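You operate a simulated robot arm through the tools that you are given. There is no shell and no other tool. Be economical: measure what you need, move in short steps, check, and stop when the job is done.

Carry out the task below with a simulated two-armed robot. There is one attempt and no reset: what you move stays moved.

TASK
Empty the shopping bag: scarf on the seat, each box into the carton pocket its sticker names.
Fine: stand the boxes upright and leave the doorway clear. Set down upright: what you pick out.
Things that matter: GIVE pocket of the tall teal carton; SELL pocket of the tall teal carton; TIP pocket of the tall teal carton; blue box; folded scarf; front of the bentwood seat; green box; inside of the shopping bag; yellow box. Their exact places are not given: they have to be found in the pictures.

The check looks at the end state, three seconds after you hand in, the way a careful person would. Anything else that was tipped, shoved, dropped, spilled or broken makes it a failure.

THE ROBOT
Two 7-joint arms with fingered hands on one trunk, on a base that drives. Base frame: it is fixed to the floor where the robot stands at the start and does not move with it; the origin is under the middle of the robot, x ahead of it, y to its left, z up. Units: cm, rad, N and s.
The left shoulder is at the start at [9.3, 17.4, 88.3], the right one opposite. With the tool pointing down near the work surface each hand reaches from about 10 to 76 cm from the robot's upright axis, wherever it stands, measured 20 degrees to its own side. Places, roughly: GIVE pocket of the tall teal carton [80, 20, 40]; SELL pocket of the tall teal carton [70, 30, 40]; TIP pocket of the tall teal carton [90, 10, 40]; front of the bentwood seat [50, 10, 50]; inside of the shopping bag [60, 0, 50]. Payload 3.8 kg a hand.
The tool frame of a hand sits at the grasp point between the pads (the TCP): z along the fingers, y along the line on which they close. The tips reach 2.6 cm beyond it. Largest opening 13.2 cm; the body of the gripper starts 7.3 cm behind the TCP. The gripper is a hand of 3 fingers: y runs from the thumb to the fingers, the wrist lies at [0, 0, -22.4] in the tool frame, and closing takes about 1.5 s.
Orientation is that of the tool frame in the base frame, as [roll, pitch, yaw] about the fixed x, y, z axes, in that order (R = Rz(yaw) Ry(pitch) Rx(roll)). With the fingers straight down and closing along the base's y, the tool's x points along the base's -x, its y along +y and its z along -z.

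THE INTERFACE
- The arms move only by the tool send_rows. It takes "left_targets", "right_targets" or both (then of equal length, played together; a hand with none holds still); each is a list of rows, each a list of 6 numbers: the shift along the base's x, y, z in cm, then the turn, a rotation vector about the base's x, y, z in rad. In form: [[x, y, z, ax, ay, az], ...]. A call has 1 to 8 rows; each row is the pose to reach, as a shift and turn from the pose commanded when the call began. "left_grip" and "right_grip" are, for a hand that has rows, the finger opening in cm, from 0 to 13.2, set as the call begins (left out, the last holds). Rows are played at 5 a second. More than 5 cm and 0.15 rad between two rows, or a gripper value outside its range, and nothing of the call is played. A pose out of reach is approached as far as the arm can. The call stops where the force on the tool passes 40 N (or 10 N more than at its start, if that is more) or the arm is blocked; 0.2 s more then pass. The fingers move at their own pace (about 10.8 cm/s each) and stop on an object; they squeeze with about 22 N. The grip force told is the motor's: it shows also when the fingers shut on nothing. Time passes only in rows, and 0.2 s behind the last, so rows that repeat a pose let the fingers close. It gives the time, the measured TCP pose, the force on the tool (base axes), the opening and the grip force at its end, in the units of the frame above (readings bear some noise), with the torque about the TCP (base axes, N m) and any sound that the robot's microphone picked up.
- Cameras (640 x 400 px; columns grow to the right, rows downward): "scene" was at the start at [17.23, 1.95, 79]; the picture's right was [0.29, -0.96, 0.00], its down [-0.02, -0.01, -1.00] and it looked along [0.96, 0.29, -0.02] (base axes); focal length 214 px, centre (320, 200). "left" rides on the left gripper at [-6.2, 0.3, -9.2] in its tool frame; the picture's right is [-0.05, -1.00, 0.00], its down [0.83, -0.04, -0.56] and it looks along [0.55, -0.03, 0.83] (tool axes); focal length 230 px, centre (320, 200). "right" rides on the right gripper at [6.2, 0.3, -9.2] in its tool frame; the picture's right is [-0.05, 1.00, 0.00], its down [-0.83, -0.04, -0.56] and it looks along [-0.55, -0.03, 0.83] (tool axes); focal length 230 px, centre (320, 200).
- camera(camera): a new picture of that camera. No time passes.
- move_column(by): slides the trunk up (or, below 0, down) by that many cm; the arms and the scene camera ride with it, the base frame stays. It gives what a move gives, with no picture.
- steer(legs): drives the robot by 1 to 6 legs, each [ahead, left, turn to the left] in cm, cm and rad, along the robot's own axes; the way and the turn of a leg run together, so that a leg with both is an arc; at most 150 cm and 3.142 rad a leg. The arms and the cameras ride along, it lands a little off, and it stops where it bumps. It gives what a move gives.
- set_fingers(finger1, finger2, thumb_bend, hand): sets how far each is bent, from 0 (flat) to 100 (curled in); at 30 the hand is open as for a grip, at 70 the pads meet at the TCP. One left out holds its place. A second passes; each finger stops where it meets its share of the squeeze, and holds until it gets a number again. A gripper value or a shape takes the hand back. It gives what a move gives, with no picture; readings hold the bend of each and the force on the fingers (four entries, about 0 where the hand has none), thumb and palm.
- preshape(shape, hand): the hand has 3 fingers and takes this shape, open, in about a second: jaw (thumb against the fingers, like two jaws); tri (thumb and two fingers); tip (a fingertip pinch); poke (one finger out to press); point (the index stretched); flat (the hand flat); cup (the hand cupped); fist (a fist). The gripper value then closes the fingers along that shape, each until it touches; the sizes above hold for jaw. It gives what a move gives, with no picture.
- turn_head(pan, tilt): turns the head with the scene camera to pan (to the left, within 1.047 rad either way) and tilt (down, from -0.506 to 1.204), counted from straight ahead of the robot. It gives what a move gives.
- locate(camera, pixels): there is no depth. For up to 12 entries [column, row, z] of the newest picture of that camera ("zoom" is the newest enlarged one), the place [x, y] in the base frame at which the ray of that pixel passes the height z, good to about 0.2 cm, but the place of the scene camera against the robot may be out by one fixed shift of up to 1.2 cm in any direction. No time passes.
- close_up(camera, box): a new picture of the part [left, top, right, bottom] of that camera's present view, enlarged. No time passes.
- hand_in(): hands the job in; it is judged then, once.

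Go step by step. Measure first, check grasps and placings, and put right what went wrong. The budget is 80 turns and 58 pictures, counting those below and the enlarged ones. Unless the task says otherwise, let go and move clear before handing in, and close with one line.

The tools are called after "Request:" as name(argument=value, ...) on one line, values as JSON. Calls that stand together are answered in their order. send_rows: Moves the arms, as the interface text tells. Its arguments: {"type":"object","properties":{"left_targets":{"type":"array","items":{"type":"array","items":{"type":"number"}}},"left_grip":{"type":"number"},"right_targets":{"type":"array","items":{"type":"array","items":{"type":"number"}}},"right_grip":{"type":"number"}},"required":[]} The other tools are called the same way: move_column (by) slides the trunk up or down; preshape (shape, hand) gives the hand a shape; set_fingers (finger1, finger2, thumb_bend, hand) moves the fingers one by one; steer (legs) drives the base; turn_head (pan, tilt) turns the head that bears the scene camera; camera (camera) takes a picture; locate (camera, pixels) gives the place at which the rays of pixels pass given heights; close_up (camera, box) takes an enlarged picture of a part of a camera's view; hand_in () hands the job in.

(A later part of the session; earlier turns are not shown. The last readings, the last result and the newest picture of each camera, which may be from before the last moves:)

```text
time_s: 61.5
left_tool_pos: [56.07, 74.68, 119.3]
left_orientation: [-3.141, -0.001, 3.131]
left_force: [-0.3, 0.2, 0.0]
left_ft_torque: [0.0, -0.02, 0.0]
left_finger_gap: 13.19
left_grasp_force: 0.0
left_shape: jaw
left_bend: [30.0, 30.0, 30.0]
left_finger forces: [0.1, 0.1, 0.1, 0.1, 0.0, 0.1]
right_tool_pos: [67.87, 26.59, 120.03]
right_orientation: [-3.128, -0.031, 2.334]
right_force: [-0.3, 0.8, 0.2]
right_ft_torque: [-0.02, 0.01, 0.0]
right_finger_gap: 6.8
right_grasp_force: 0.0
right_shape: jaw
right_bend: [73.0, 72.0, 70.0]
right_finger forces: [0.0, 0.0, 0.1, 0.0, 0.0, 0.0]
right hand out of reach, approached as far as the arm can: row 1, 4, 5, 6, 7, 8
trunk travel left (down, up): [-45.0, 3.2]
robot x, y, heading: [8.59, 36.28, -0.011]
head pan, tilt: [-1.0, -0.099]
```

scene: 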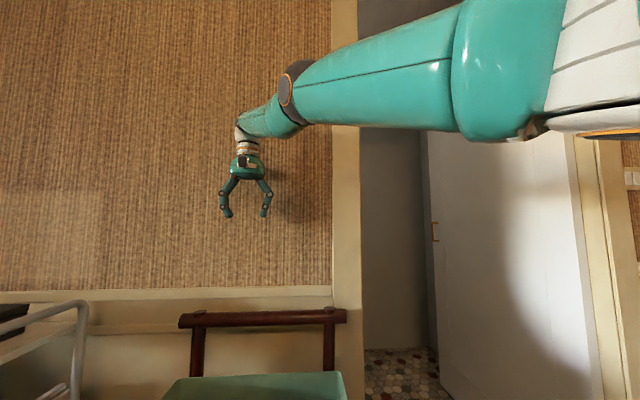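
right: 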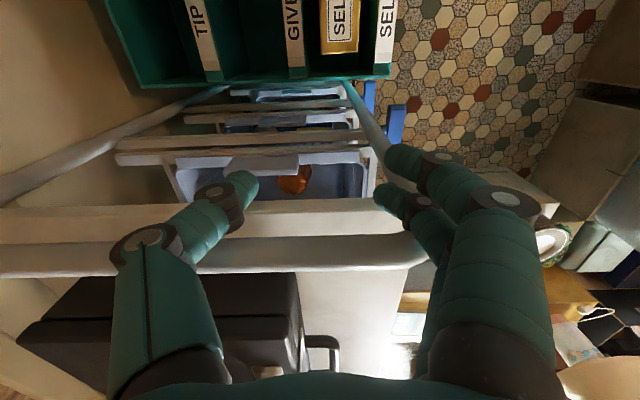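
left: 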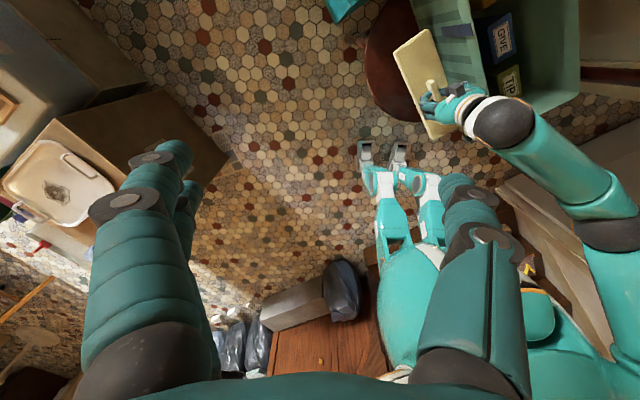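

The radius shrank now (about 62 → 58), so I'll continue left and inward.

Request:
send_rows(right_targets=[[-2, 4, 0, 0, 0, 0], [-4, 8, 0, 0, 0, 0], [-8, 10, 0, 0, 0, 0], [-12, 12, 0, 0, 0, 0], [-16, 12, 0, 0, 0, 0], [-20, 12, 0, 0, 0, 0], [-24, 12, 0, 0, 0, 0], [-28, 12, 0, 0, 0, 0]])

```text
time_s: 63.3
left_tool_pos: [56.03, 74.62, 119.32]
left_orientation: [-3.14, 0.0, 3.131]
left_force: [-0.1, 1.1, 0.8]
left_ft_torque: [0.04, 0.01, -0.03]
left_finger_gap: 13.18
left_grasp_force: 0.2
left_shape: jaw
left_bend: [30.0, 30.0, 30.0]
left_finger forces: [0.1, 0.0, 0.0, 0.1, 0.0, 0.0]
right_tool_pos: [56.66, 47.36, 123.28]
right_orientation: [-3.127, -0.03, 2.333]
right_force: [-0.2, 0.3, 0.3]
right_ft_torque: [-0.01, -0.01, -0.04]
right_finger_gap: 6.79
right_grasp_force: 0.1
right_shape: jaw
right_bend: [73.0, 72.0, 70.0]
right_finger forces: [0.0, 0.1, 0.0, 0.0, 0.0, 0.0]
right hand out of reach, approached as far as the arm can: row 1, 2, 3, 4, 5, 6, 7, 8
trunk travel left (down, up): [-45.0, 3.2]
robot x, y, heading: [8.65, 36.19, -0.008]
head pan, tilt: [-1.0, -0.099]
```

The radius is constant again. It shrank while I was tilting, so I'll tilt the other way (fingers toward me) while retracting.

Request:
send_rows(right_targets=[[0, -3, 0, 0, 0.14, 0], [-2, -5, 0, 0, 0.28, 0], [-5, -6, 0, 0, 0.42, 0], [-8, -7, 0, 0, 0.56, 0], [-12, -8, 0, 0, 0.7, 0], [-16, -8, 0, 0, 0.84, 0], [-20, -8, 0, 0, 0.84, 0], [-24, -8, 0, 0, 0.84, 0]])

Request:
turn_head(pan=-0.2, tilt=-0.4)

Request:
camera(camera="scene")

```text
time_s: 65.1
left_tool_pos: [56.01, 74.75, 119.34]
left_orientation: [-3.141, -0.001, 3.132]
left_force: [-0.8, 0.7, 0.2]
left_ft_torque: [-0.04, -0.01, 0.0]
left_finger_gap: 13.18
left_grasp_force: 0.1
left_shape: jaw
left_bend: [30.0, 30.0, 30.0]
left_finger forces: [0.1, 0.1, 0.0, 0.0, 0.0, 0.0]
right_tool_pos: [33.78, 38.43, 122.95]
right_orientation: [-2.437, -0.565, 2.116]
right_force: [0.3, 0.4, 0.8]
right_ft_torque: [0.0, 0.02, 0.02]
right_finger_gap: 6.81
right_grasp_force: 0.0
right_shape: jaw
right_bend: [73.0, 72.0, 70.0]
right_finger forces: [0.0, 0.0, 0.0, 0.1, 0.1, 0.0]
right hand out of reach, approached as far as the arm can: row 1, 2, 3, 4, 5, 6
trunk travel left (down, up): [-45.0, 3.2]
robot x, y, heading: [8.38, 36.05, -0.013]
head pan, tilt: [-1.0, -0.099]
```

```text
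time_s: 66.2
left_tool_pos: [56.18, 74.67, 119.4]
left_orientation: [-3.14, 0.0, 3.133]
left_force: [-0.3, -0.4, 1.5]
left_ft_torque: [-0.04, -0.02, -0.06]
left_finger_gap: 13.21
left_grasp_force: 0.1
left_shape: jaw
left_bend: [30.0, 30.0, 30.0]
left_finger forces: [0.1, 0.0, 0.1, 0.0, 0.0, 0.1]
right_tool_pos: [33.73, 38.26, 122.93]
right_orientation: [-2.436, -0.566, 2.113]
right_force: [0.1, -0.4, -0.5]
right_ft_torque: [0.0, -0.03, 0.02]
right_finger_gap: 6.82
right_grasp_force: 0.0
right_shape: jaw
right_bend: [73.0, 72.0, 70.0]
right_finger forces: [0.1, 0.0, 0.1, 0.1, 0.0, 0.0]
trunk travel left (down, up): [-45.0, 3.2]
robot x, y, heading: [8.7, 36.34, -0.013]
head pan, tilt: [-0.201, -0.4]
```

```text
10 pictures are left
```

scene: 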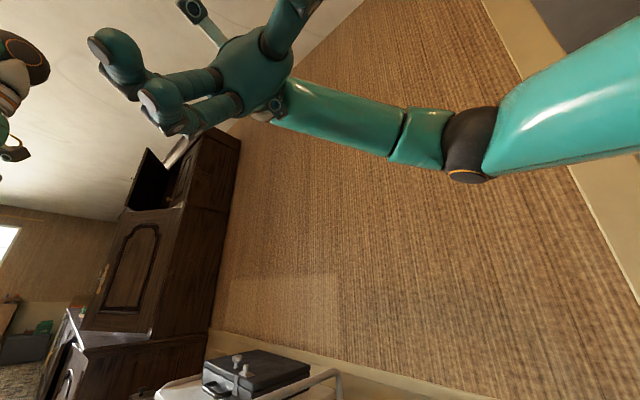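

Unlocked: the last rows were reached. I'll untilt the hand while keeping it close, moving to about (48,22,112).

Request:
send_rows(right_targets=[[1, -3, 0, 0, -0.105, 0], [2, -6, -1, 0, -0.21, 0], [4, -9, -3, 0, -0.315, 0], [6, -11, -5, 0, -0.42, 0], [8, -13, -7, 0, -0.525, 0], [10, -15, -9, 0, -0.63, 0], [12, -16, -10, 0, -0.735, 0], [14, -16, -11, 0, -0.84, 0]])

```text
time_s: 68.0
left_tool_pos: [56.12, 74.68, 119.47]
left_orientation: [-3.142, -0.002, 3.13]
left_force: [-0.1, 0.3, 0.1]
left_ft_torque: [0.02, 0.01, 0.01]
left_finger_gap: 13.2
left_grasp_force: 0.0
left_shape: jaw
left_bend: [30.0, 30.0, 30.0]
left_finger forces: [0.0, 0.0, 0.0, 0.0, 0.1, 0.1]
right_tool_pos: [47.97, 22.26, 111.62]
right_orientation: [-3.13, -0.032, 2.333]
right_force: [0.1, 0.7, -0.5]
right_ft_torque: [-0.03, -0.03, 0.01]
right_finger_gap: 6.81
right_grasp_force: 0.1
right_shape: jaw
right_bend: [73.0, 72.0, 70.0]
right_finger forces: [0.0, 0.1, 0.0, 0.1, 0.0, 0.0]
trunk travel left (down, up): [-45.0, 3.2]
robot x, y, heading: [8.21, 36.43, -0.013]
head pan, tilt: [-0.201, -0.4]
```

The arm is fully responsive again. I'll level the hand, then drive to about (18,40). From here on I'll use the trunk column for vertical strokes into the pockets, to avoid that joint limit.

Request:
send_rows(right_targets=[[0, 0, -2, -0.015, -0.031, 0], [0, 0, -5, -0.015, -0.031, 0]], right_grip=8.4)

Request:
steer(legs=[[10, 4, 0.012]])

Request:
send_rows(right_targets=[[0, -2, -1, 0, 0, 0.145], [0, -4, -2, 0, 0, 0.29], [0, -7, -3, 0, 0, 0.435], [0, -10, -4, 0, 0, 0.58], [0, -13.5, -5, 0, 0, 0.725], [0, -17, -6, 0, 0, 0.87], [0, -20.5, -7, 0, 0, 1.015], [-0.5, -24, -8, 0, 0, 1.16]])

```text
time_s: 68.7
left_tool_pos: [56.22, 74.72, 119.28]
left_orientation: [3.141, 0.0, 3.13]
left_force: [-0.7, -0.1, 0.3]
left_ft_torque: [-0.03, 0.02, -0.02]
left_finger_gap: 13.21
left_grasp_force: 0.1
left_shape: jaw
left_bend: [30.0, 30.0, 30.0]
left_finger forces: [0.0, 0.0, 0.0, 0.0, 0.0, 0.0]
right_tool_pos: [48.01, 22.28, 106.63]
right_orientation: [-3.14, -0.001, 2.333]
right_force: [0.5, 0.0, -0.2]
right_ft_torque: [-0.01, 0.03, 0.02]
right_finger_gap: 8.36
right_grasp_force: 0.0
right_shape: jaw
right_bend: [71.0, 71.0, 69.0]
right_finger forces: [0.1, 0.1, 0.0, 0.1, 0.0, 0.1]
trunk travel left (down, up): [-45.0, 3.2]
robot x, y, heading: [8.51, 36.58, -0.007]
head pan, tilt: [-0.201, -0.4]
```

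```text
time_s: 69.8
left_tool_pos: [65.44, 79.25, 119.43]
left_orientation: [-3.141, 0.003, -3.141]
left_force: [-0.3, 0.2, -0.1]
left_ft_torque: [0.02, -0.01, -0.01]
left_finger_gap: 13.19
left_grasp_force: 0.0
left_shape: jaw
left_bend: [30.0, 30.0, 30.0]
left_finger forces: [0.0, 0.0, 0.0, 0.1, 0.0, 0.1]
right_tool_pos: [57.8, 26.69, 106.92]
right_orientation: [-3.139, -0.001, 2.342]
right_force: [0.7, -0.2, 0.4]
right_ft_torque: [0.03, 0.0, 0.0]
right_finger_gap: 8.35
right_grasp_force: 0.0
right_shape: jaw
right_bend: [71.0, 71.0, 69.0]
right_finger forces: [0.0, 0.0, 0.1, 0.1, 0.0, 0.0]
trunk travel left (down, up): [-45.0, 3.2]
robot x, y, heading: [18.31, 40.57, 0.002]
head pan, tilt: [-0.201, -0.4]
```

```text
time_s: 71.6
left_tool_pos: [65.4, 79.11, 119.45]
left_orientation: [-3.141, 0.002, 3.141]
left_force: [0.1, 0.0, 0.6]
left_ft_torque: [0.02, -0.05, 0.01]
left_finger_gap: 13.19
left_grasp_force: 0.0
left_shape: jaw
left_bend: [30.0, 30.0, 30.0]
left_finger forces: [0.0, 0.1, 0.0, 0.0, 0.0, 0.0]
right_tool_pos: [57.4, 2.99, 98.98]
right_orientation: [-3.14, 0.005, -2.777]
right_force: [0.3, -0.7, 0.0]
right_ft_torque: [0.0, -0.02, -0.02]
right_finger_gap: 8.35
right_grasp_force: 0.1
right_shape: jaw
right_bend: [71.0, 71.0, 69.0]
right_finger forces: [0.0, 0.2, 0.0, 0.0, 0.1, 0.0]
trunk travel left (down, up): [-45.0, 3.2]
robot x, y, heading: [17.99, 40.51, 0.0]
head pan, tilt: [-0.201, -0.4]
```

Tracking is good. I'll finish the turn over GIVE, lower to z ≈79 and verify with the right camera.

Request:
send_rows(right_targets=[[-0.2, -2.1, 0, 0, 0, 0.138], [-0.5, -4.2, 0, 0, 0, 0.275], [-0.5, -4.2, -4, 0, 0, 0.275], [-0.5, -4.2, -8, 0, 0, 0.275], [-0.5, -4.2, -12, 0, 0, 0.275], [-0.5, -4.2, -16, 0, 0, 0.275], [-0.5, -4.2, -20, 0, 0, 0.275]])

Request:
camera(camera="right")

```text
time_s: 73.2
left_tool_pos: [65.4, 79.23, 119.34]
left_orientation: [-3.142, 0.0, -3.141]
left_force: [0.0, -0.1, -0.2]
left_ft_torque: [-0.03, 0.02, 0.03]
left_finger_gap: 13.18
left_grasp_force: 0.0
left_shape: jaw
left_bend: [30.0, 30.0, 30.0]
left_finger forces: [0.1, 0.1, 0.0, 0.1, 0.0, 0.1]
right_tool_pos: [57.09, -1.42, 78.84]
right_orientation: [3.141, -0.001, -2.503]
right_force: [-0.4, 0.9, -0.2]
right_ft_torque: [-0.02, -0.02, 0.0]
right_finger_gap: 8.38
right_grasp_force: 0.1
right_shape: jaw
right_bend: [71.0, 71.0, 69.0]
right_finger forces: [0.0, 0.1, 0.1, 0.0, 0.1, 0.0]
trunk travel left (down, up): [-45.0, 3.2]
robot x, y, heading: [18.2, 40.47, 0.001]
head pan, tilt: [-0.201, -0.4]
```

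```text
9 pictures are left
```

right: 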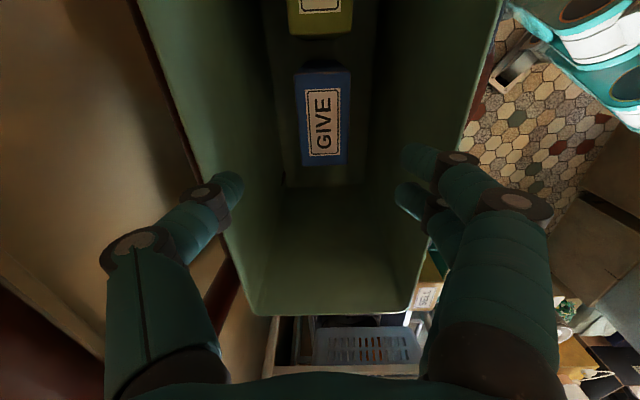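

Request:
locate(camera="right", pixels=[[293, 78, 66.5], [350, 75, 66.5], [299, 166, 66.5], [349, 163, 66.5], [290, 35, 66.5], [352, 33, 66.5], [255, 308, 75], [408, 308, 75]])

```text
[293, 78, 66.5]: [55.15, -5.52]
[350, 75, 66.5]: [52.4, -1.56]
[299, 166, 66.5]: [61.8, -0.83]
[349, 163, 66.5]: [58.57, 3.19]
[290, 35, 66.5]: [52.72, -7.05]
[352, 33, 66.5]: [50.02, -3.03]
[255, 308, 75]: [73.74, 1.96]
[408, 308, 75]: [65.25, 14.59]
```

GIVE is centred at (57.0,-1.2), right under the hand. I'll descend, close and lift out.

Request:
send_rows(right_targets=[[0, 0.2, -4, 0, 0, 0], [0, 0.2, -8, 0, 0, 0], [0, 0.2, -11, 0, 0, 0], [0, 0.2, -13.7, 0, 0, 0]])

Request:
send_rows(right_targets=[[0, 0, 0, 0, 0, 0], [0, 0, 0, 0, 0, 0], [0, 0, 0, 0, 0, 0], [0, 0, 0, 0, 0, 0], [0, 0, 0, 0, 0, 0], [0, 0, 0, 0, 0, 0], [0, 0, 0, 0, 0, 0], [0, 0, 0.5, 0, 0, 0]], right_grip=0)

Request:
send_rows(right_targets=[[0, 0, 3, 0, 0, 0], [0, 0, 7.5, 0, 0, 0], [0, 0, 12, 0, 0, 0], [0, 0, 16.5, 0, 0, 0], [0, 0, 21, 0, 0, 0], [0, 0, 25.5, 0, 0, 0], [0, 0, 30, 0, 0, 0], [0, 0, 33, 0, 0, 0]])

```text
time_s: 74.2
left_tool_pos: [65.29, 79.17, 119.36]
left_orientation: [-3.14, 0.0, 3.141]
left_force: [-0.4, 0.3, 0.1]
left_ft_torque: [0.01, 0.02, -0.02]
left_finger_gap: 13.22
left_grasp_force: 0.1
left_shape: jaw
left_bend: [30.0, 30.0, 30.0]
left_finger forces: [0.0, 0.0, 0.1, 0.0, 0.0, 0.0]
right_tool_pos: [56.97, -1.15, 65.09]
right_orientation: [-3.141, 0.0, -2.503]
right_force: [-0.5, -0.6, -0.1]
right_ft_torque: [0.03, -0.02, -0.01]
right_finger_gap: 8.34
right_grasp_force: 0.1
right_shape: jaw
right_bend: [71.0, 71.0, 69.0]
right_finger forces: [0.0, 0.0, 0.1, 0.0, 0.1, 0.0]
trunk travel left (down, up): [-45.0, 3.2]
robot x, y, heading: [18.2, 40.58, -0.0]
head pan, tilt: [-0.201, -0.4]
```

```text
time_s: 76.0
left_tool_pos: [65.35, 79.22, 119.45]
left_orientation: [3.14, -0.001, -3.14]
left_force: [-0.8, 0.7, -0.2]
left_ft_torque: [-0.02, 0.04, 0.01]
left_finger_gap: 13.19
left_grasp_force: 0.1
left_shape: jaw
left_bend: [30.0, 30.0, 30.0]
left_finger forces: [0.0, 0.0, 0.0, 0.1, 0.0, 0.1]
right_tool_pos: [57.05, -1.24, 65.66]
right_orientation: [-3.14, -0.002, -2.501]
right_force: [1.0, 0.5, -2.3]
right_ft_torque: [0.0, -0.04, 0.03]
right_finger_gap: 4.23
right_grasp_force: 21.7
right_shape: jaw
right_bend: [73.0, 74.0, 70.0]
right_finger forces: [9.9, 10.0, 0.0, 0.0, 19.9, 0.0]
trunk travel left (down, up): [-45.0, 3.2]
robot x, y, heading: [18.25, 40.17, -0.0]
head pan, tilt: [-0.201, -0.4]
```

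```text
time_s: 77.8
left_tool_pos: [65.35, 79.21, 119.35]
left_orientation: [-3.142, 0.001, 3.142]
left_force: [0.4, 0.0, -0.4]
left_ft_torque: [0.01, 0.03, -0.01]
left_finger_gap: 13.19
left_grasp_force: 0.1
left_shape: jaw
left_bend: [30.0, 30.0, 30.0]
left_finger forces: [0.1, 0.1, 0.0, 0.0, 0.0, 0.1]
right_tool_pos: [56.64, -0.93, 98.89]
right_orientation: [-3.139, 0.001, -2.504]
right_force: [0.3, -0.1, -1.6]
right_ft_torque: [0.0, -0.02, -0.01]
right_finger_gap: 4.19
right_grasp_force: 21.6
right_shape: jaw
right_bend: [73.0, 74.0, 70.0]
right_finger forces: [10.0, 9.9, 0.1, 0.1, 20.0, 0.1]
trunk travel left (down, up): [-45.0, 3.2]
robot x, y, heading: [18.22, 40.39, 0.001]
head pan, tilt: [-0.201, -0.4]
```

GIVE is out of the bag, upright at TCP 98.9. I'll swing it over the carton side, drive 8 cm ahead, then fine-align.

Request:
send_rows(right_targets=[[1.7, 3.7, 0, 0, 0, 0], [3.4, 7.4, 0, 0, 0, 0], [5.2, 11.1, 0, 0, 0, 0], [7, 14.8, 0, 0, 0, 0], [9, 18.5, 0, 0, 0, 0], [12, 22, 0, 0, 0, 0]])

Request:
steer(legs=[[8, 0, 0]])

Request:
turn_head(pan=-0.45, tilt=0.75)

```text
time_s: 79.2
left_tool_pos: [65.52, 79.27, 119.35]
left_orientation: [-3.141, 0.0, 3.14]
left_force: [0.1, -0.2, -0.5]
left_ft_torque: [-0.01, 0.04, 0.03]
left_finger_gap: 13.19
left_grasp_force: 0.1
left_shape: jaw
left_bend: [30.0, 30.0, 30.0]
left_finger forces: [0.0, 0.0, 0.0, 0.1, 0.0, 0.0]
right_tool_pos: [68.79, 20.56, 98.62]
right_orientation: [-3.137, 0.0, -2.505]
right_force: [-0.6, -0.7, -1.7]
right_ft_torque: [-0.01, 0.04, -0.02]
right_finger_gap: 4.18
right_grasp_force: 21.8
right_shape: jaw
right_bend: [74.0, 74.0, 70.0]
right_finger forces: [9.9, 9.9, 0.1, 0.0, 19.9, 0.0]
trunk travel left (down, up): [-45.0, 3.2]
robot x, y, heading: [17.9, 40.31, -0.002]
head pan, tilt: [-0.201, -0.4]
```

```text
time_s: 80.3
left_tool_pos: [73.33, 79.13, 119.41]
left_orientation: [-3.141, 0.0, -3.141]
left_force: [0.0, -1.2, 0.9]
left_ft_torque: [0.01, 0.02, 0.03]
left_finger_gap: 13.19
left_grasp_force: 0.0
left_shape: jaw
left_bend: [30.0, 30.0, 30.0]
left_finger forces: [0.1, 0.1, 0.0, 0.1, 0.0, 0.0]
right_tool_pos: [76.7, 20.45, 98.75]
right_orientation: [-3.139, 0.001, -2.503]
right_force: [-0.1, -0.7, -2.0]
right_ft_torque: [-0.01, 0.03, 0.02]
right_finger_gap: 4.17
right_grasp_force: 22.1
right_shape: jaw
right_bend: [73.0, 74.0, 70.0]
right_finger forces: [9.8, 10.1, 0.1, 0.0, 20.0, 0.0]
trunk travel left (down, up): [-45.0, 3.2]
robot x, y, heading: [26.04, 40.59, 0.004]
head pan, tilt: [-0.201, -0.4]
```

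```text
time_s: 81.7
left_tool_pos: [73.35, 79.35, 119.33]
left_orientation: [-3.14, 0.002, -3.139]
left_force: [-0.6, 0.3, -0.2]
left_ft_torque: [-0.01, 0.02, 0.01]
left_finger_gap: 13.16
left_grasp_force: 0.0
left_shape: jaw
left_bend: [30.0, 30.0, 30.0]
left_finger forces: [0.0, 0.0, 0.0, 0.1, 0.0, 0.0]
right_tool_pos: [76.71, 20.46, 98.73]
right_orientation: [-3.14, -0.001, -2.503]
right_force: [0.6, -0.7, -1.6]
right_ft_torque: [0.01, -0.02, -0.01]
right_finger_gap: 4.16
right_grasp_force: 22.5
right_shape: jaw
right_bend: [73.0, 74.0, 70.0]
right_finger forces: [9.9, 10.1, 0.0, 0.0, 20.0, 0.0]
trunk travel left (down, up): [-45.0, 3.2]
robot x, y, heading: [26.12, 40.43, 0.0]
head pan, tilt: [-0.45, 0.75]
```

I'll align over the GIVE pocket (79.7,21.3) and lower to TCP ≈82, then check.

Request:
send_rows(right_targets=[[3, 0.9, -3, 0, 0, 0], [3, 0.9, -7, 0, 0, 0], [3, 0.9, -11, 0, 0, 0], [3, 0.9, -15, 0, 0, 0], [3, 0.9, -17, 0, 0, 0]])

Request:
camera(camera="scene")

Request:
camera(camera="right")

```text
time_s: 82.9
left_tool_pos: [73.51, 79.22, 119.49]
left_orientation: [-3.141, 0.002, -3.14]
left_force: [0.5, -0.6, 0.0]
left_ft_torque: [-0.02, -0.03, -0.02]
left_finger_gap: 13.18
left_grasp_force: 0.0
left_shape: jaw
left_bend: [30.0, 30.0, 30.0]
left_finger forces: [0.1, 0.1, 0.0, 0.0, 0.0, 0.0]
right_tool_pos: [79.87, 21.3, 81.82]
right_orientation: [-3.139, -0.001, -2.502]
right_force: [0.5, 0.1, -1.3]
right_ft_torque: [-0.02, -0.03, 0.01]
right_finger_gap: 4.18
right_grasp_force: 22.5
right_shape: jaw
right_bend: [73.0, 74.0, 70.0]
right_finger forces: [10.0, 10.1, 0.1, 0.0, 19.9, 0.0]
trunk travel left (down, up): [-45.0, 3.2]
robot x, y, heading: [26.21, 40.24, 0.002]
head pan, tilt: [-0.45, 0.75]
```

```text
8 pictures are left
```

scene: 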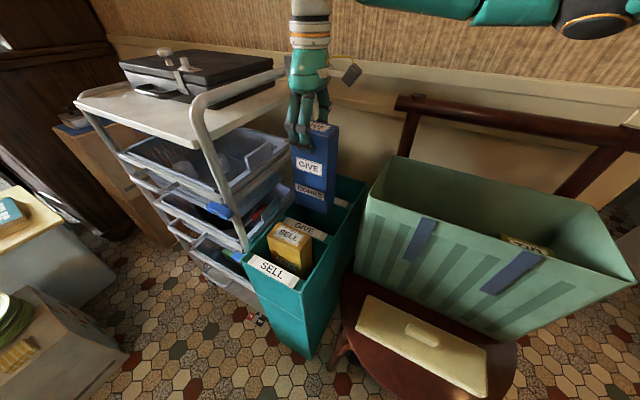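

```text
7 pictures are left
```

right: 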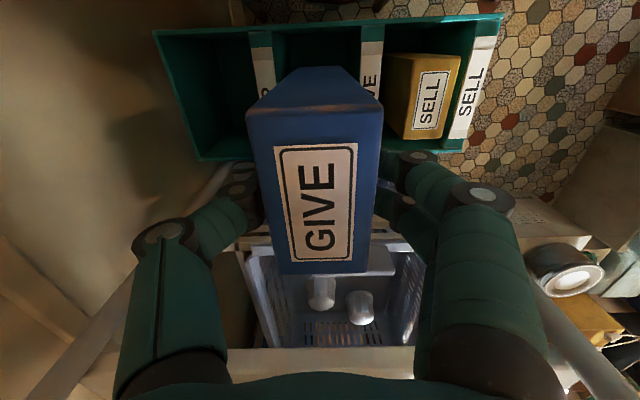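

Request:
locate(camera="right", pixels=[[248, 50, 60], [272, 48, 60], [363, 45, 60], [386, 43, 60], [160, 35, 60], [196, 155, 60], [500, 18, 60], [461, 150, 60], [448, 138, 60], [475, 50, 60], [388, 55, 61.5], [458, 60, 61.5]])

```text
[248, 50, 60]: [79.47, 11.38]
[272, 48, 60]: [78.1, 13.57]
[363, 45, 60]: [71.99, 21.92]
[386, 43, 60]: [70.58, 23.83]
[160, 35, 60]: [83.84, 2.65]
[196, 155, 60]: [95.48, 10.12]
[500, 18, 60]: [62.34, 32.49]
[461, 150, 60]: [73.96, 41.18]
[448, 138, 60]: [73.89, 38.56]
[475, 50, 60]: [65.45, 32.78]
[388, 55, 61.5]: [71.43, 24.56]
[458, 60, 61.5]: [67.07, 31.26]
```

The opening is confirmed (n −25.7…−36.0, TCP at −30.8). I'll lower by arm to z ≈66, checking forces, then finish with the column.

Request:
send_rows(right_targets=[[-0.2, -0.1, -2.5, 0, 0, 0], [-0.2, -0.1, -5, 0, 0, 0], [-0.2, -0.1, -7.5, 0, 0, 0], [-0.2, -0.1, -10, 0, 0, 0], [-0.2, -0.1, -12.5, 0, 0, 0], [-0.2, -0.1, -14.5, 0, 0, 0]])

Request:
close_up(camera="scene", box=[220, 20, 640, 300])

```text
time_s: 84.3
left_tool_pos: [73.34, 79.34, 119.32]
left_orientation: [-3.141, 0.0, -3.14]
left_force: [-0.6, 0.1, -0.4]
left_ft_torque: [0.0, 0.05, 0.0]
left_finger_gap: 13.2
left_grasp_force: 0.2
left_shape: jaw
left_bend: [30.0, 30.0, 30.0]
left_finger forces: [0.1, 0.0, 0.0, 0.0, 0.0, 0.1]
right_tool_pos: [79.46, 21.24, 67.09]
right_orientation: [-3.141, 0.001, -2.502]
right_force: [0.2, -0.1, -1.6]
right_ft_torque: [-0.03, -0.03, -0.02]
right_finger_gap: 4.16
right_grasp_force: 21.9
right_shape: jaw
right_bend: [73.0, 74.0, 70.0]
right_finger forces: [10.0, 10.0, 0.0, 0.0, 19.8, 0.0]
trunk travel left (down, up): [-45.0, 3.2]
robot x, y, heading: [25.78, 40.11, 0.006]
head pan, tilt: [-0.45, 0.75]
```

```text
1.43 times, centred on (430, 160) of scene
```

zoom: 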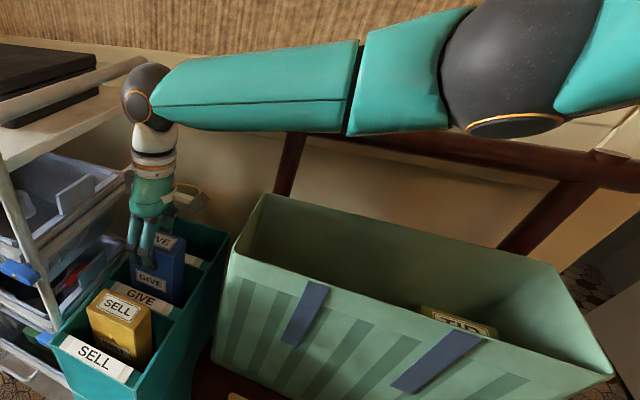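

GIVE is sliding into its pocket and the forearm is well above everything. I'll finish with the column, stopping just at the floor.

Request:
move_column(by=-6.3)

```text
time_s: 85.1
left_tool_pos: [73.42, 79.31, 112.88]
left_orientation: [-3.14, -0.009, -3.141]
left_force: [0.1, -0.2, 0.2]
left_ft_torque: [-0.03, 0.02, -0.02]
left_finger_gap: 13.22
left_grasp_force: 0.0
left_shape: jaw
left_bend: [30.0, 30.0, 30.0]
left_finger forces: [0.0, 0.0, 0.0, 0.0, 0.0, 0.0]
right_tool_pos: [79.53, 21.5, 61.46]
right_orientation: [3.14, 0.002, -2.503]
right_force: [-8.5, 0.8, 29.2]
right_ft_torque: [0.17, 0.33, 0.02]
right_finger_gap: 4.5
right_grasp_force: 21.7
right_shape: jaw
right_bend: [75.0, 75.0, 72.0]
right_finger forces: [14.0, 13.8, 0.0, 0.0, 22.2, 0.2]
trunk travel left (down, up): [-39.0, 9.2]
robot x, y, heading: [25.86, 40.75, 0.001]
head pan, tilt: [-0.45, 0.75]
stopped: the force on the tool passed its limit at 49 N (the readings are from after the stop); the commanded pose is now the measured one
```

It touched the floor at TCP 61.5. I'll ease up with the column, open, and raise with the column.

Request:
move_column(by=0.4)

Request:
send_rows(right_targets=[[0, 0, 0, 0, 0, 0], [0, 0, 0, 0, 0, 0], [0, 0, 0, 0, 0, 0], [0, 0, 0, 0, 0, 0]], right_grip=6.8)

Request:
move_column(by=8.8)

Request:
close_up(camera="scene", box=[220, 100, 460, 320])

```text
time_s: 85.7
left_tool_pos: [73.47, 79.33, 113.42]
left_orientation: [-3.142, -0.008, -3.141]
left_force: [0.5, 0.0, 0.0]
left_ft_torque: [-0.01, 0.0, 0.0]
left_finger_gap: 13.21
left_grasp_force: 0.1
left_shape: jaw
left_bend: [30.0, 30.0, 30.0]
left_finger forces: [0.0, 0.0, 0.0, 0.1, 0.0, 0.0]
right_tool_pos: [79.33, 21.18, 61.65]
right_orientation: [3.14, -0.004, -2.502]
right_force: [-4.2, 0.6, 11.8]
right_ft_torque: [0.12, 0.16, 0.03]
right_finger_gap: 4.47
right_grasp_force: 22.1
right_shape: jaw
right_bend: [74.0, 74.0, 72.0]
right_finger forces: [11.8, 11.9, 0.0, 0.0, 20.9, 0.1]
trunk travel left (down, up): [-39.4, 8.8]
robot x, y, heading: [25.9, 40.73, 0.003]
head pan, tilt: [-0.45, 0.75]
```

```text
time_s: 86.7
left_tool_pos: [73.51, 79.31, 113.31]
left_orientation: [-3.14, -0.01, 3.142]
left_force: [0.5, -0.4, 0.0]
left_ft_torque: [-0.03, 0.0, -0.02]
left_finger_gap: 13.2
left_grasp_force: 0.1
left_shape: jaw
left_bend: [30.0, 30.0, 30.0]
left_finger forces: [0.0, 0.0, 0.0, 0.0, 0.0, 0.0]
right_tool_pos: [79.33, 21.24, 61.57]
right_orientation: [3.139, -0.005, -2.505]
right_force: [2.8, -7.4, 1.9]
right_ft_torque: [0.0, 0.01, 0.04]
right_finger_gap: 6.16
right_grasp_force: 0.1
right_shape: jaw
right_bend: [74.0, 74.0, 70.0]
right_finger forces: [4.1, 4.3, 0.1, 0.1, 0.1, 0.0]
trunk travel left (down, up): [-39.4, 8.8]
robot x, y, heading: [26.06, 40.53, -0.004]
head pan, tilt: [-0.45, 0.75]
```

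```text
time_s: 87.9
left_tool_pos: [73.67, 79.27, 121.81]
left_orientation: [3.14, -0.012, -3.141]
left_force: [1.0, -0.1, -1.3]
left_ft_torque: [0.0, 0.04, -0.01]
left_finger_gap: 13.2
left_grasp_force: 0.1
left_shape: jaw
left_bend: [30.0, 30.0, 30.0]
left_finger forces: [0.0, 0.1, 0.1, 0.0, 0.0, 0.0]
right_tool_pos: [79.35, 21.24, 70.19]
right_orientation: [3.137, -0.006, -2.506]
right_force: [-0.2, -0.5, 0.4]
right_ft_torque: [-0.01, 0.0, 0.01]
right_finger_gap: 6.75
right_grasp_force: 0.0
right_shape: jaw
right_bend: [73.0, 73.0, 70.0]
right_finger forces: [0.0, 0.0, 0.0, 0.0, 0.0, 0.0]
trunk travel left (down, up): [-48.2, 0.0]
robot x, y, heading: [26.04, 40.31, -0.001]
head pan, tilt: [-0.45, 0.75]
```

```text
1.82 times, centred on (340, 210) of scene
```

zoom: 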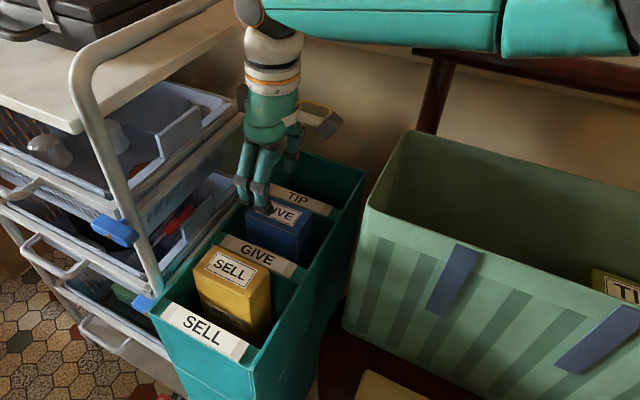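

GIVE stands upright in its pocket. Now I'll raise the hand by arm in steps, making sure the arm still tracks.

Request:
send_rows(right_targets=[[0, 0, 2.5, 0, 0, 0], [0, 0, 6, 0, 0, 0], [0, 0, 10, 0, 0, 0], [0, 0, 14, 0, 0, 0], [0, 0, 18, 0, 0, 0], [-2, -1, 22, 0, 0, 0], [-5, -2, 26, 0, 0, 0]], right_grip=8.4)

```text
refused: row 7 steps farther than a row can; nothing moved
```

Request:
send_rows(right_targets=[[0, 0, 2.5, 0, 0, 0], [0, 0, 6, 0, 0, 0], [0, 0, 10, 0, 0, 0], [0, 0, 14, 0, 0, 0], [0, 0, 18, 0, 0, 0], [-2, -1, 22, 0, 0, 0], [-4, -2, 26, 0, 0, 0]], right_grip=6.8)

```text
time_s: 89.5
left_tool_pos: [73.58, 79.26, 122.18]
left_orientation: [3.14, -0.008, -3.14]
left_force: [-0.7, -0.3, -0.3]
left_ft_torque: [0.02, -0.01, -0.02]
left_finger_gap: 13.21
left_grasp_force: 0.0
left_shape: jaw
left_bend: [30.0, 30.0, 30.0]
left_finger forces: [0.0, 0.0, 0.0, 0.0, 0.0, 0.0]
right_tool_pos: [75.18, 19.32, 96.57]
right_orientation: [3.139, -0.003, -2.503]
right_force: [0.4, -0.3, 0.2]
right_ft_torque: [0.02, 0.01, 0.01]
right_finger_gap: 6.74
right_grasp_force: 0.0
right_shape: jaw
right_bend: [73.0, 73.0, 70.0]
right_finger forces: [0.1, 0.0, 0.0, 0.0, 0.0, 0.1]
trunk travel left (down, up): [-48.2, 0.0]
robot x, y, heading: [26.32, 40.61, -0.002]
head pan, tilt: [-0.45, 0.75]
```

The arm tracks fine. I'll back up 8 cm and go over the TIP box at (48.2,-7.4).

Request:
steer(legs=[[-8, 0, 0]])

Request:
send_rows(right_targets=[[-2.4, -3.4, -0.5, 0, 0, 0], [-4.8, -6.8, -1, 0, 0, 0], [-7.2, -10.1, -1.5, 0, 0, 0], [-9.6, -13.4, -2, 0, 0, 0], [-12, -16.8, -2.5, 0, 0, 0], [-14.4, -20.1, -3, 0, 0, 0], [-16.7, -23.4, -3.5, 0, 0, 0], [-19, -26.7, -4, 0, 0, 0]], right_grip=8.4)

```text
time_s: 90.5
left_tool_pos: [66.09, 79.16, 122.05]
left_orientation: [3.14, -0.01, -3.142]
left_force: [-0.1, 0.1, -0.2]
left_ft_torque: [-0.02, -0.02, -0.01]
left_finger_gap: 13.21
left_grasp_force: 0.1
left_shape: jaw
left_bend: [30.0, 30.0, 30.0]
left_finger forces: [0.1, 0.1, 0.1, 0.0, 0.1, 0.1]
right_tool_pos: [67.59, 19.25, 96.49]
right_orientation: [3.138, -0.003, -2.505]
right_force: [-1.5, 0.2, 0.2]
right_ft_torque: [0.04, 0.01, 0.02]
right_finger_gap: 6.76
right_grasp_force: 0.1
right_shape: jaw
right_bend: [73.0, 73.0, 70.0]
right_finger forces: [0.0, 0.0, 0.1, 0.1, 0.0, 0.1]
trunk travel left (down, up): [-48.2, 0.0]
robot x, y, heading: [18.39, 40.52, 0.001]
head pan, tilt: [-0.45, 0.75]
```

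```text
time_s: 92.3
left_tool_pos: [66.03, 79.31, 122.06]
left_orientation: [3.141, -0.009, -3.14]
left_force: [0.2, 0.1, -0.3]
left_ft_torque: [0.01, 0.01, -0.05]
left_finger_gap: 13.21
left_grasp_force: 0.0
left_shape: jaw
left_bend: [30.0, 30.0, 30.0]
left_finger forces: [0.0, 0.0, 0.0, 0.0, 0.0, 0.1]
right_tool_pos: [48.52, -7.58, 92.61]
right_orientation: [-3.141, -0.001, -2.5]
right_force: [0.6, -0.8, -0.3]
right_ft_torque: [0.01, 0.01, -0.01]
right_finger_gap: 8.35
right_grasp_force: 0.0
right_shape: jaw
right_bend: [71.0, 71.0, 69.0]
right_finger forces: [0.0, 0.0, 0.1, 0.0, 0.0, 0.0]
trunk travel left (down, up): [-48.2, 0.0]
robot x, y, heading: [18.49, 40.25, -0.001]
head pan, tilt: [-0.45, 0.75]
```

Over TIP now. I'll lower to z ≈79 and take a check picture.

Request:
send_rows(right_targets=[[-0.2, 0.1, -4.5, 0, 0, 0], [-0.2, 0.1, -9, 0, 0, 0], [-0.2, 0.1, -13.5, 0, 0, 0]])

Request:
camera(camera="right")

Request:
locate(camera="right", pixels=[[293, 80, 66.5], [350, 77, 66.5], [299, 170, 66.5], [350, 168, 66.5]])

```text
time_s: 93.1
left_tool_pos: [66.02, 79.17, 121.97]
left_orientation: [3.141, -0.011, 3.142]
left_force: [0.6, 0.8, 0.5]
left_ft_torque: [0.0, 0.02, 0.02]
left_finger_gap: 13.18
left_grasp_force: 0.0
left_shape: jaw
left_bend: [30.0, 30.0, 30.0]
left_finger forces: [0.1, 0.1, 0.0, 0.0, 0.0, 0.1]
right_tool_pos: [48.11, -7.53, 78.84]
right_orientation: [3.14, -0.003, -2.503]
right_force: [0.0, -0.1, -0.5]
right_ft_torque: [-0.01, -0.02, -0.02]
right_finger_gap: 8.35
right_grasp_force: 0.1
right_shape: jaw
right_bend: [71.0, 71.0, 69.0]
right_finger forces: [0.0, 0.0, 0.0, 0.0, 0.1, 0.0]
trunk travel left (down, up): [-48.2, 0.0]
robot x, y, heading: [18.57, 40.36, -0.002]
head pan, tilt: [-0.45, 0.75]
```

```text
4 pictures are left
```

right: 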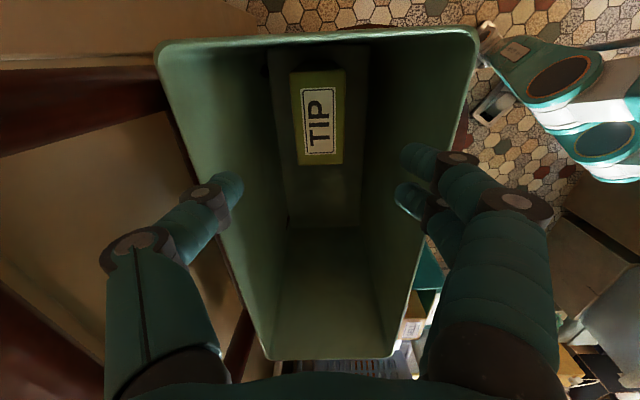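

```text
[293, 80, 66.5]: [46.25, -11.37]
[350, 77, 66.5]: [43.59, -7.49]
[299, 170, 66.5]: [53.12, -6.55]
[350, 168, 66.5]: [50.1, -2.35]
```

TIP sits under the hand just as GIVE did (300–343, 72–164). I'll descend, close and lift out.

Request:
send_rows(right_targets=[[0, 0, -4, 0, 0, 0], [0, 0, -8, 0, 0, 0], [0, 0, -11, 0, 0, 0], [0, 0, -13.7, 0, 0, 0]])

Request:
send_rows(right_targets=[[0, 0, 0, 0, 0, 0], [0, 0, 0, 0, 0, 0], [0, 0, 0, 0, 0, 0], [0, 0, 0, 0, 0, 0], [0, 0, 0, 0, 0, 0], [0, 0, 0, 0, 0, 0], [0, 0, 0, 0, 0, 0], [0, 0, 0.5, 0, 0, 0]], right_grip=0)

Request:
send_rows(right_targets=[[0, 0, 3, 0, 0, 0], [0, 0, 7.5, 0, 0, 0], [0, 0, 12, 0, 0, 0], [0, 0, 16.5, 0, 0, 0], [0, 0, 21, 0, 0, 0], [0, 0, 25.5, 0, 0, 0], [0, 0, 30, 0, 0, 0], [0, 0, 33, 0, 0, 0]])

```text
time_s: 94.1
left_tool_pos: [66.04, 79.22, 122.14]
left_orientation: [3.141, -0.011, 3.14]
left_force: [0.6, 0.0, 0.2]
left_ft_torque: [0.01, -0.01, -0.01]
left_finger_gap: 13.19
left_grasp_force: 0.1
left_shape: jaw
left_bend: [30.0, 30.0, 30.0]
left_finger forces: [0.0, 0.0, 0.1, 0.0, 0.0, 0.0]
right_tool_pos: [48.43, -7.18, 65.32]
right_orientation: [3.139, -0.003, -2.505]
right_force: [0.8, 1.3, -0.1]
right_ft_torque: [0.02, 0.01, 0.02]
right_finger_gap: 8.38
right_grasp_force: 0.1
right_shape: jaw
right_bend: [71.0, 71.0, 69.0]
right_finger forces: [0.1, 0.1, 0.1, 0.0, 0.0, 0.0]
trunk travel left (down, up): [-48.2, 0.0]
robot x, y, heading: [18.65, 40.25, -0.002]
head pan, tilt: [-0.45, 0.75]
```

```text
time_s: 95.9
left_tool_pos: [66.1, 79.13, 122.03]
left_orientation: [3.141, -0.01, -3.14]
left_force: [-0.3, -0.5, 0.0]
left_ft_torque: [-0.02, 0.02, 0.0]
left_finger_gap: 13.18
left_grasp_force: 0.1
left_shape: jaw
left_bend: [30.0, 30.0, 30.0]
left_finger forces: [0.0, 0.1, 0.0, 0.0, 0.0, 0.0]
right_tool_pos: [48.4, -7.33, 66.02]
right_orientation: [3.139, -0.003, -2.505]
right_force: [0.2, -0.4, -2.4]
right_ft_torque: [0.0, -0.04, -0.02]
right_finger_gap: 4.19
right_grasp_force: 22.3
right_shape: jaw
right_bend: [73.0, 73.0, 70.0]
right_finger forces: [10.0, 9.9, 0.1, 0.0, 19.9, 0.0]
trunk travel left (down, up): [-48.2, 0.0]
robot x, y, heading: [18.54, 40.94, 0.002]
head pan, tilt: [-0.45, 0.75]
```

```text
time_s: 97.7
left_tool_pos: [65.98, 79.17, 122.02]
left_orientation: [3.141, -0.012, -3.141]
left_force: [0.3, 0.3, 0.0]
left_ft_torque: [-0.02, 0.03, -0.04]
left_finger_gap: 13.19
left_grasp_force: 0.1
left_shape: jaw
left_bend: [30.0, 30.0, 30.0]
left_finger forces: [0.0, 0.0, 0.0, 0.0, 0.0, 0.0]
right_tool_pos: [48.34, -7.11, 98.97]
right_orientation: [3.14, -0.003, -2.505]
right_force: [-0.5, 0.2, -2.0]
right_ft_torque: [0.02, -0.01, 0.0]
right_finger_gap: 4.18
right_grasp_force: 21.6
right_shape: jaw
right_bend: [73.0, 73.0, 70.0]
right_finger forces: [9.8, 9.9, 0.1, 0.0, 20.0, 0.0]
trunk travel left (down, up): [-48.2, 0.0]
robot x, y, heading: [18.08, 40.19, 0.0]
head pan, tilt: [-0.45, 0.75]
```

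TIP is out and upright. I'll swing it off to the front and drive 14 ahead and 4 left. I'm also checking where the chair's rail end and leg are from the last full scene view.

Request:
locate(camera="scene", pixels=[[397, 97, 86], [397, 112, 86], [338, 358, 0], [338, 358, 10], [365, 235, 75], [300, 95, 85]])

Request:
send_rows(right_targets=[[2, 4, 0, 0, 0, 0], [4, 8.2, 0, 0, 0, 0], [6.2, 12.4, 0, 0, 0, 0], [8.6, 16.6, 0, 0, 0, 0], [11, 20.8, 0, 0, 0, 0], [13.7, 25, 0, 0, 0, 0]])

Request:
steer(legs=[[0, 4, 0], [14, 0, 0]])

```text
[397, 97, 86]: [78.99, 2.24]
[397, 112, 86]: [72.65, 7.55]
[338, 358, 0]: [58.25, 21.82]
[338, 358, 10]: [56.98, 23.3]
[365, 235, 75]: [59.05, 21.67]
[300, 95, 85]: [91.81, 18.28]
```

```text
time_s: 99.1
left_tool_pos: [66.18, 79.35, 122.01]
left_orientation: [-3.14, -0.01, -3.141]
left_force: [0.5, -0.7, -0.4]
left_ft_torque: [-0.03, 0.0, 0.03]
left_finger_gap: 13.19
left_grasp_force: 0.1
left_shape: jaw
left_bend: [30.0, 30.0, 30.0]
left_finger forces: [0.1, 0.0, 0.1, 0.0, 0.1, 0.0]
right_tool_pos: [61.9, 17.43, 98.6]
right_orientation: [3.14, -0.006, -2.504]
right_force: [-0.6, -1.1, -3.2]
right_ft_torque: [0.0, -0.02, -0.03]
right_finger_gap: 4.16
right_grasp_force: 22.1
right_shape: jaw
right_bend: [74.0, 74.0, 70.0]
right_finger forces: [10.0, 10.6, 0.0, 0.0, 20.3, 0.0]
trunk travel left (down, up): [-48.2, 0.0]
robot x, y, heading: [18.36, 40.33, -0.001]
head pan, tilt: [-0.45, 0.75]
```

```text
time_s: 101.1
left_tool_pos: [79.81, 83.32, 122.13]
left_orientation: [-3.141, -0.009, -3.14]
left_force: [-0.3, 0.7, 0.6]
left_ft_torque: [0.01, 0.02, 0.0]
left_finger_gap: 13.2
left_grasp_force: 0.1
left_shape: jaw
left_bend: [30.0, 30.0, 30.0]
left_finger forces: [0.0, 0.0, 0.0, 0.0, 0.0, 0.1]
right_tool_pos: [75.59, 21.4, 98.61]
right_orientation: [3.138, -0.003, -2.504]
right_force: [0.3, -0.2, -2.1]
right_ft_torque: [0.01, 0.0, 0.01]
right_finger_gap: 4.18
right_grasp_force: 21.9
right_shape: jaw
right_bend: [73.0, 74.0, 70.0]
right_finger forces: [9.9, 10.4, 0.0, 0.1, 20.4, 0.1]
trunk travel left (down, up): [-48.2, 0.0]
robot x, y, heading: [32.52, 44.62, 0.002]
head pan, tilt: [-0.45, 0.75]
```

Rail end is near t 64.5; my target (87.6,11.5) leaves about 2 cm for the wrist bracket. I'll move over the TIP pocket and lower to TCP ≈84, then check.

Request:
send_rows(right_targets=[[3, -2.5, 0, 0, 0, 0], [6, -5, 0, 0, 0, 0], [9, -7.5, 0, 0, 0, 0], [12, -9.9, 0, 0, 0, 0], [12, -9.9, -4, 0, 0, 0], [12, -9.9, -8, 0, 0, 0], [12, -9.9, -12, 0, 0, 0], [12, -9.9, -15, 0, 0, 0]])

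Request:
camera(camera="scene")

```text
time_s: 102.9
left_tool_pos: [79.88, 83.3, 121.96]
left_orientation: [-3.141, -0.009, -3.14]
left_force: [0.1, 0.9, 0.5]
left_ft_torque: [-0.01, -0.01, -0.01]
left_finger_gap: 13.18
left_grasp_force: 0.1
left_shape: jaw
left_bend: [30.0, 30.0, 30.0]
left_finger forces: [0.0, 0.0, 0.0, 0.1, 0.1, 0.0]
right_tool_pos: [87.76, 11.5, 83.59]
right_orientation: [3.139, -0.005, -2.502]
right_force: [-0.8, 0.3, -2.7]
right_ft_torque: [0.04, 0.0, 0.0]
right_finger_gap: 4.18
right_grasp_force: 21.9
right_shape: jaw
right_bend: [73.0, 74.0, 70.0]
right_finger forces: [10.0, 10.3, 0.1, 0.1, 20.3, 0.0]
trunk travel left (down, up): [-48.2, 0.0]
robot x, y, heading: [32.32, 44.31, 0.004]
head pan, tilt: [-0.45, 0.75]
```

```text
3 pictures are left
```

scene: 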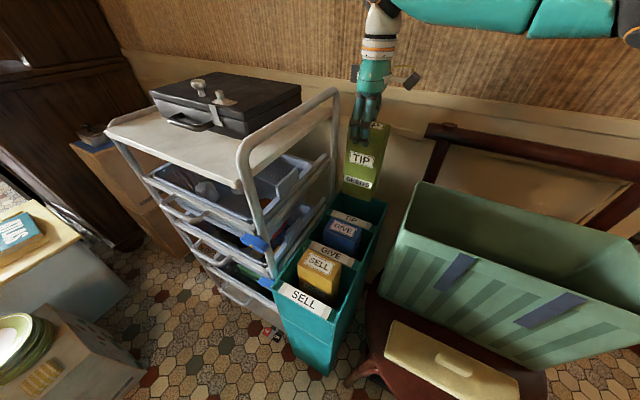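

The box hangs over the TIP pocket. I'll quickly verify the pocket mouth from this view.

Request:
locate(camera="scene", pixels=[[386, 201, 60], [349, 219, 60], [370, 229, 60], [331, 213, 60], [331, 254, 60], [434, 123, 86], [398, 85, 93]])

```text
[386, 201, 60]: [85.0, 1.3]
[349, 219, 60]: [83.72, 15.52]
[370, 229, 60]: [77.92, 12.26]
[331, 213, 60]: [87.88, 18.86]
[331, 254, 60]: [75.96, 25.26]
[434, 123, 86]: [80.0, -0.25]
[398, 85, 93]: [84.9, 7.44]
```

Alignment is good (TCP n −43.4 against opening centre −43.5). I'll lower by arm to z ≈67.5 with forces watched.

Request:
send_rows(right_targets=[[-0.2, -0.1, -2.5, 0, 0, 0], [-0.2, -0.1, -5, 0, 0, 0], [-0.2, -0.1, -7.5, 0, 0, 0], [-0.2, -0.1, -10, 0, 0, 0], [-0.2, -0.1, -12.5, 0, 0, 0], [-0.2, -0.1, -14.5, 0, 0, 0], [-0.2, -0.1, -16, 0, 0, 0]])

```text
time_s: 104.5
left_tool_pos: [79.85, 83.33, 122.03]
left_orientation: [-3.141, -0.01, -3.14]
left_force: [-0.1, -0.1, -0.3]
left_ft_torque: [0.01, -0.03, -0.03]
left_finger_gap: 13.2
left_grasp_force: 0.0
left_shape: jaw
left_bend: [30.0, 30.0, 30.0]
left_finger forces: [0.0, 0.0, 0.0, 0.0, 0.0, 0.0]
right_tool_pos: [87.54, 11.55, 67.59]
right_orientation: [3.138, -0.004, -2.502]
right_force: [-0.9, 0.3, -1.9]
right_ft_torque: [0.0, -0.02, -0.03]
right_finger_gap: 4.19
right_grasp_force: 21.6
right_shape: jaw
right_bend: [73.0, 74.0, 70.0]
right_finger forces: [9.9, 10.2, 0.1, 0.0, 20.1, 0.0]
trunk travel left (down, up): [-48.2, 0.0]
robot x, y, heading: [32.51, 44.12, 0.001]
head pan, tilt: [-0.45, 0.75]
```

Clean so far. I'll finish with the column until it touches down.

Request:
move_column(by=-5)

Request:
move_column(by=-1.5)

```text
time_s: 105.4
left_tool_pos: [79.61, 83.32, 117.2]
left_orientation: [-3.139, -0.01, -3.14]
left_force: [0.9, 0.0, 0.3]
left_ft_torque: [-0.02, 0.02, -0.01]
left_finger_gap: 13.2
left_grasp_force: 0.1
left_shape: jaw
left_bend: [30.0, 30.0, 30.0]
left_finger forces: [0.0, 0.0, 0.0, 0.0, 0.0, 0.0]
right_tool_pos: [87.48, 11.43, 62.74]
right_orientation: [3.139, -0.002, -2.502]
right_force: [-6.9, 1.5, 23.0]
right_ft_torque: [0.35, 0.46, 0.04]
right_finger_gap: 4.46
right_grasp_force: 22.3
right_shape: jaw
right_bend: [75.0, 74.0, 71.0]
right_finger forces: [14.3, 13.6, 0.1, 0.0, 21.9, 0.0]
trunk travel left (down, up): [-43.2, 5.0]
robot x, y, heading: [32.08, 44.58, 0.002]
head pan, tilt: [-0.45, 0.75]
```

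```text
time_s: 106.0
left_tool_pos: [79.92, 83.51, 115.08]
left_orientation: [-3.141, -0.017, -3.141]
left_force: [-0.7, 0.3, -0.6]
left_ft_torque: [0.02, -0.01, -0.01]
left_finger_gap: 13.22
left_grasp_force: 0.0
left_shape: jaw
left_bend: [30.0, 30.0, 30.0]
left_finger forces: [0.0, 0.0, 0.0, 0.0, 0.0, 0.0]
right_tool_pos: [87.45, 11.33, 61.02]
right_orientation: [-3.141, -0.005, -2.505]
right_force: [-6.8, 0.1, 22.5]
right_ft_torque: [0.16, 0.28, 0.01]
right_finger_gap: 4.47
right_grasp_force: 21.8
right_shape: jaw
right_bend: [75.0, 75.0, 72.0]
right_finger forces: [13.7, 12.8, 0.1, 0.0, 21.4, 0.0]
trunk travel left (down, up): [-41.6, 6.6]
robot x, y, heading: [32.36, 44.59, -0.001]
head pan, tilt: [-0.45, 0.75]
stopped: the force on the tool passed its limit at 43 N (the readings are from after the stop); the commanded pose is now the measured one
```

Touch-down began at 62.7 and ended at 61.0. I'll check with a close-up before releasing.

Request:
close_up(camera="scene", box=[270, 60, 480, 320])

```text
1.54 times, centred on (375, 190) of scene
```

zoom: 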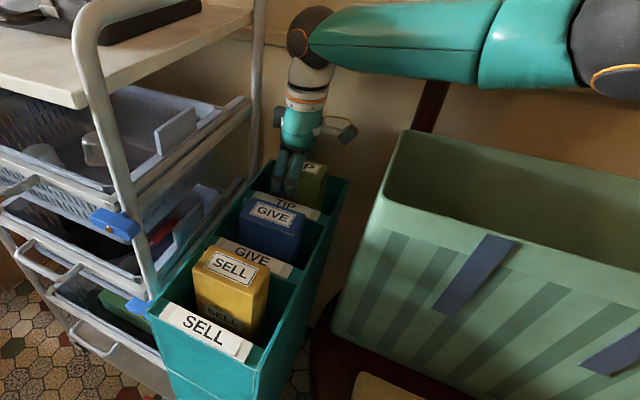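

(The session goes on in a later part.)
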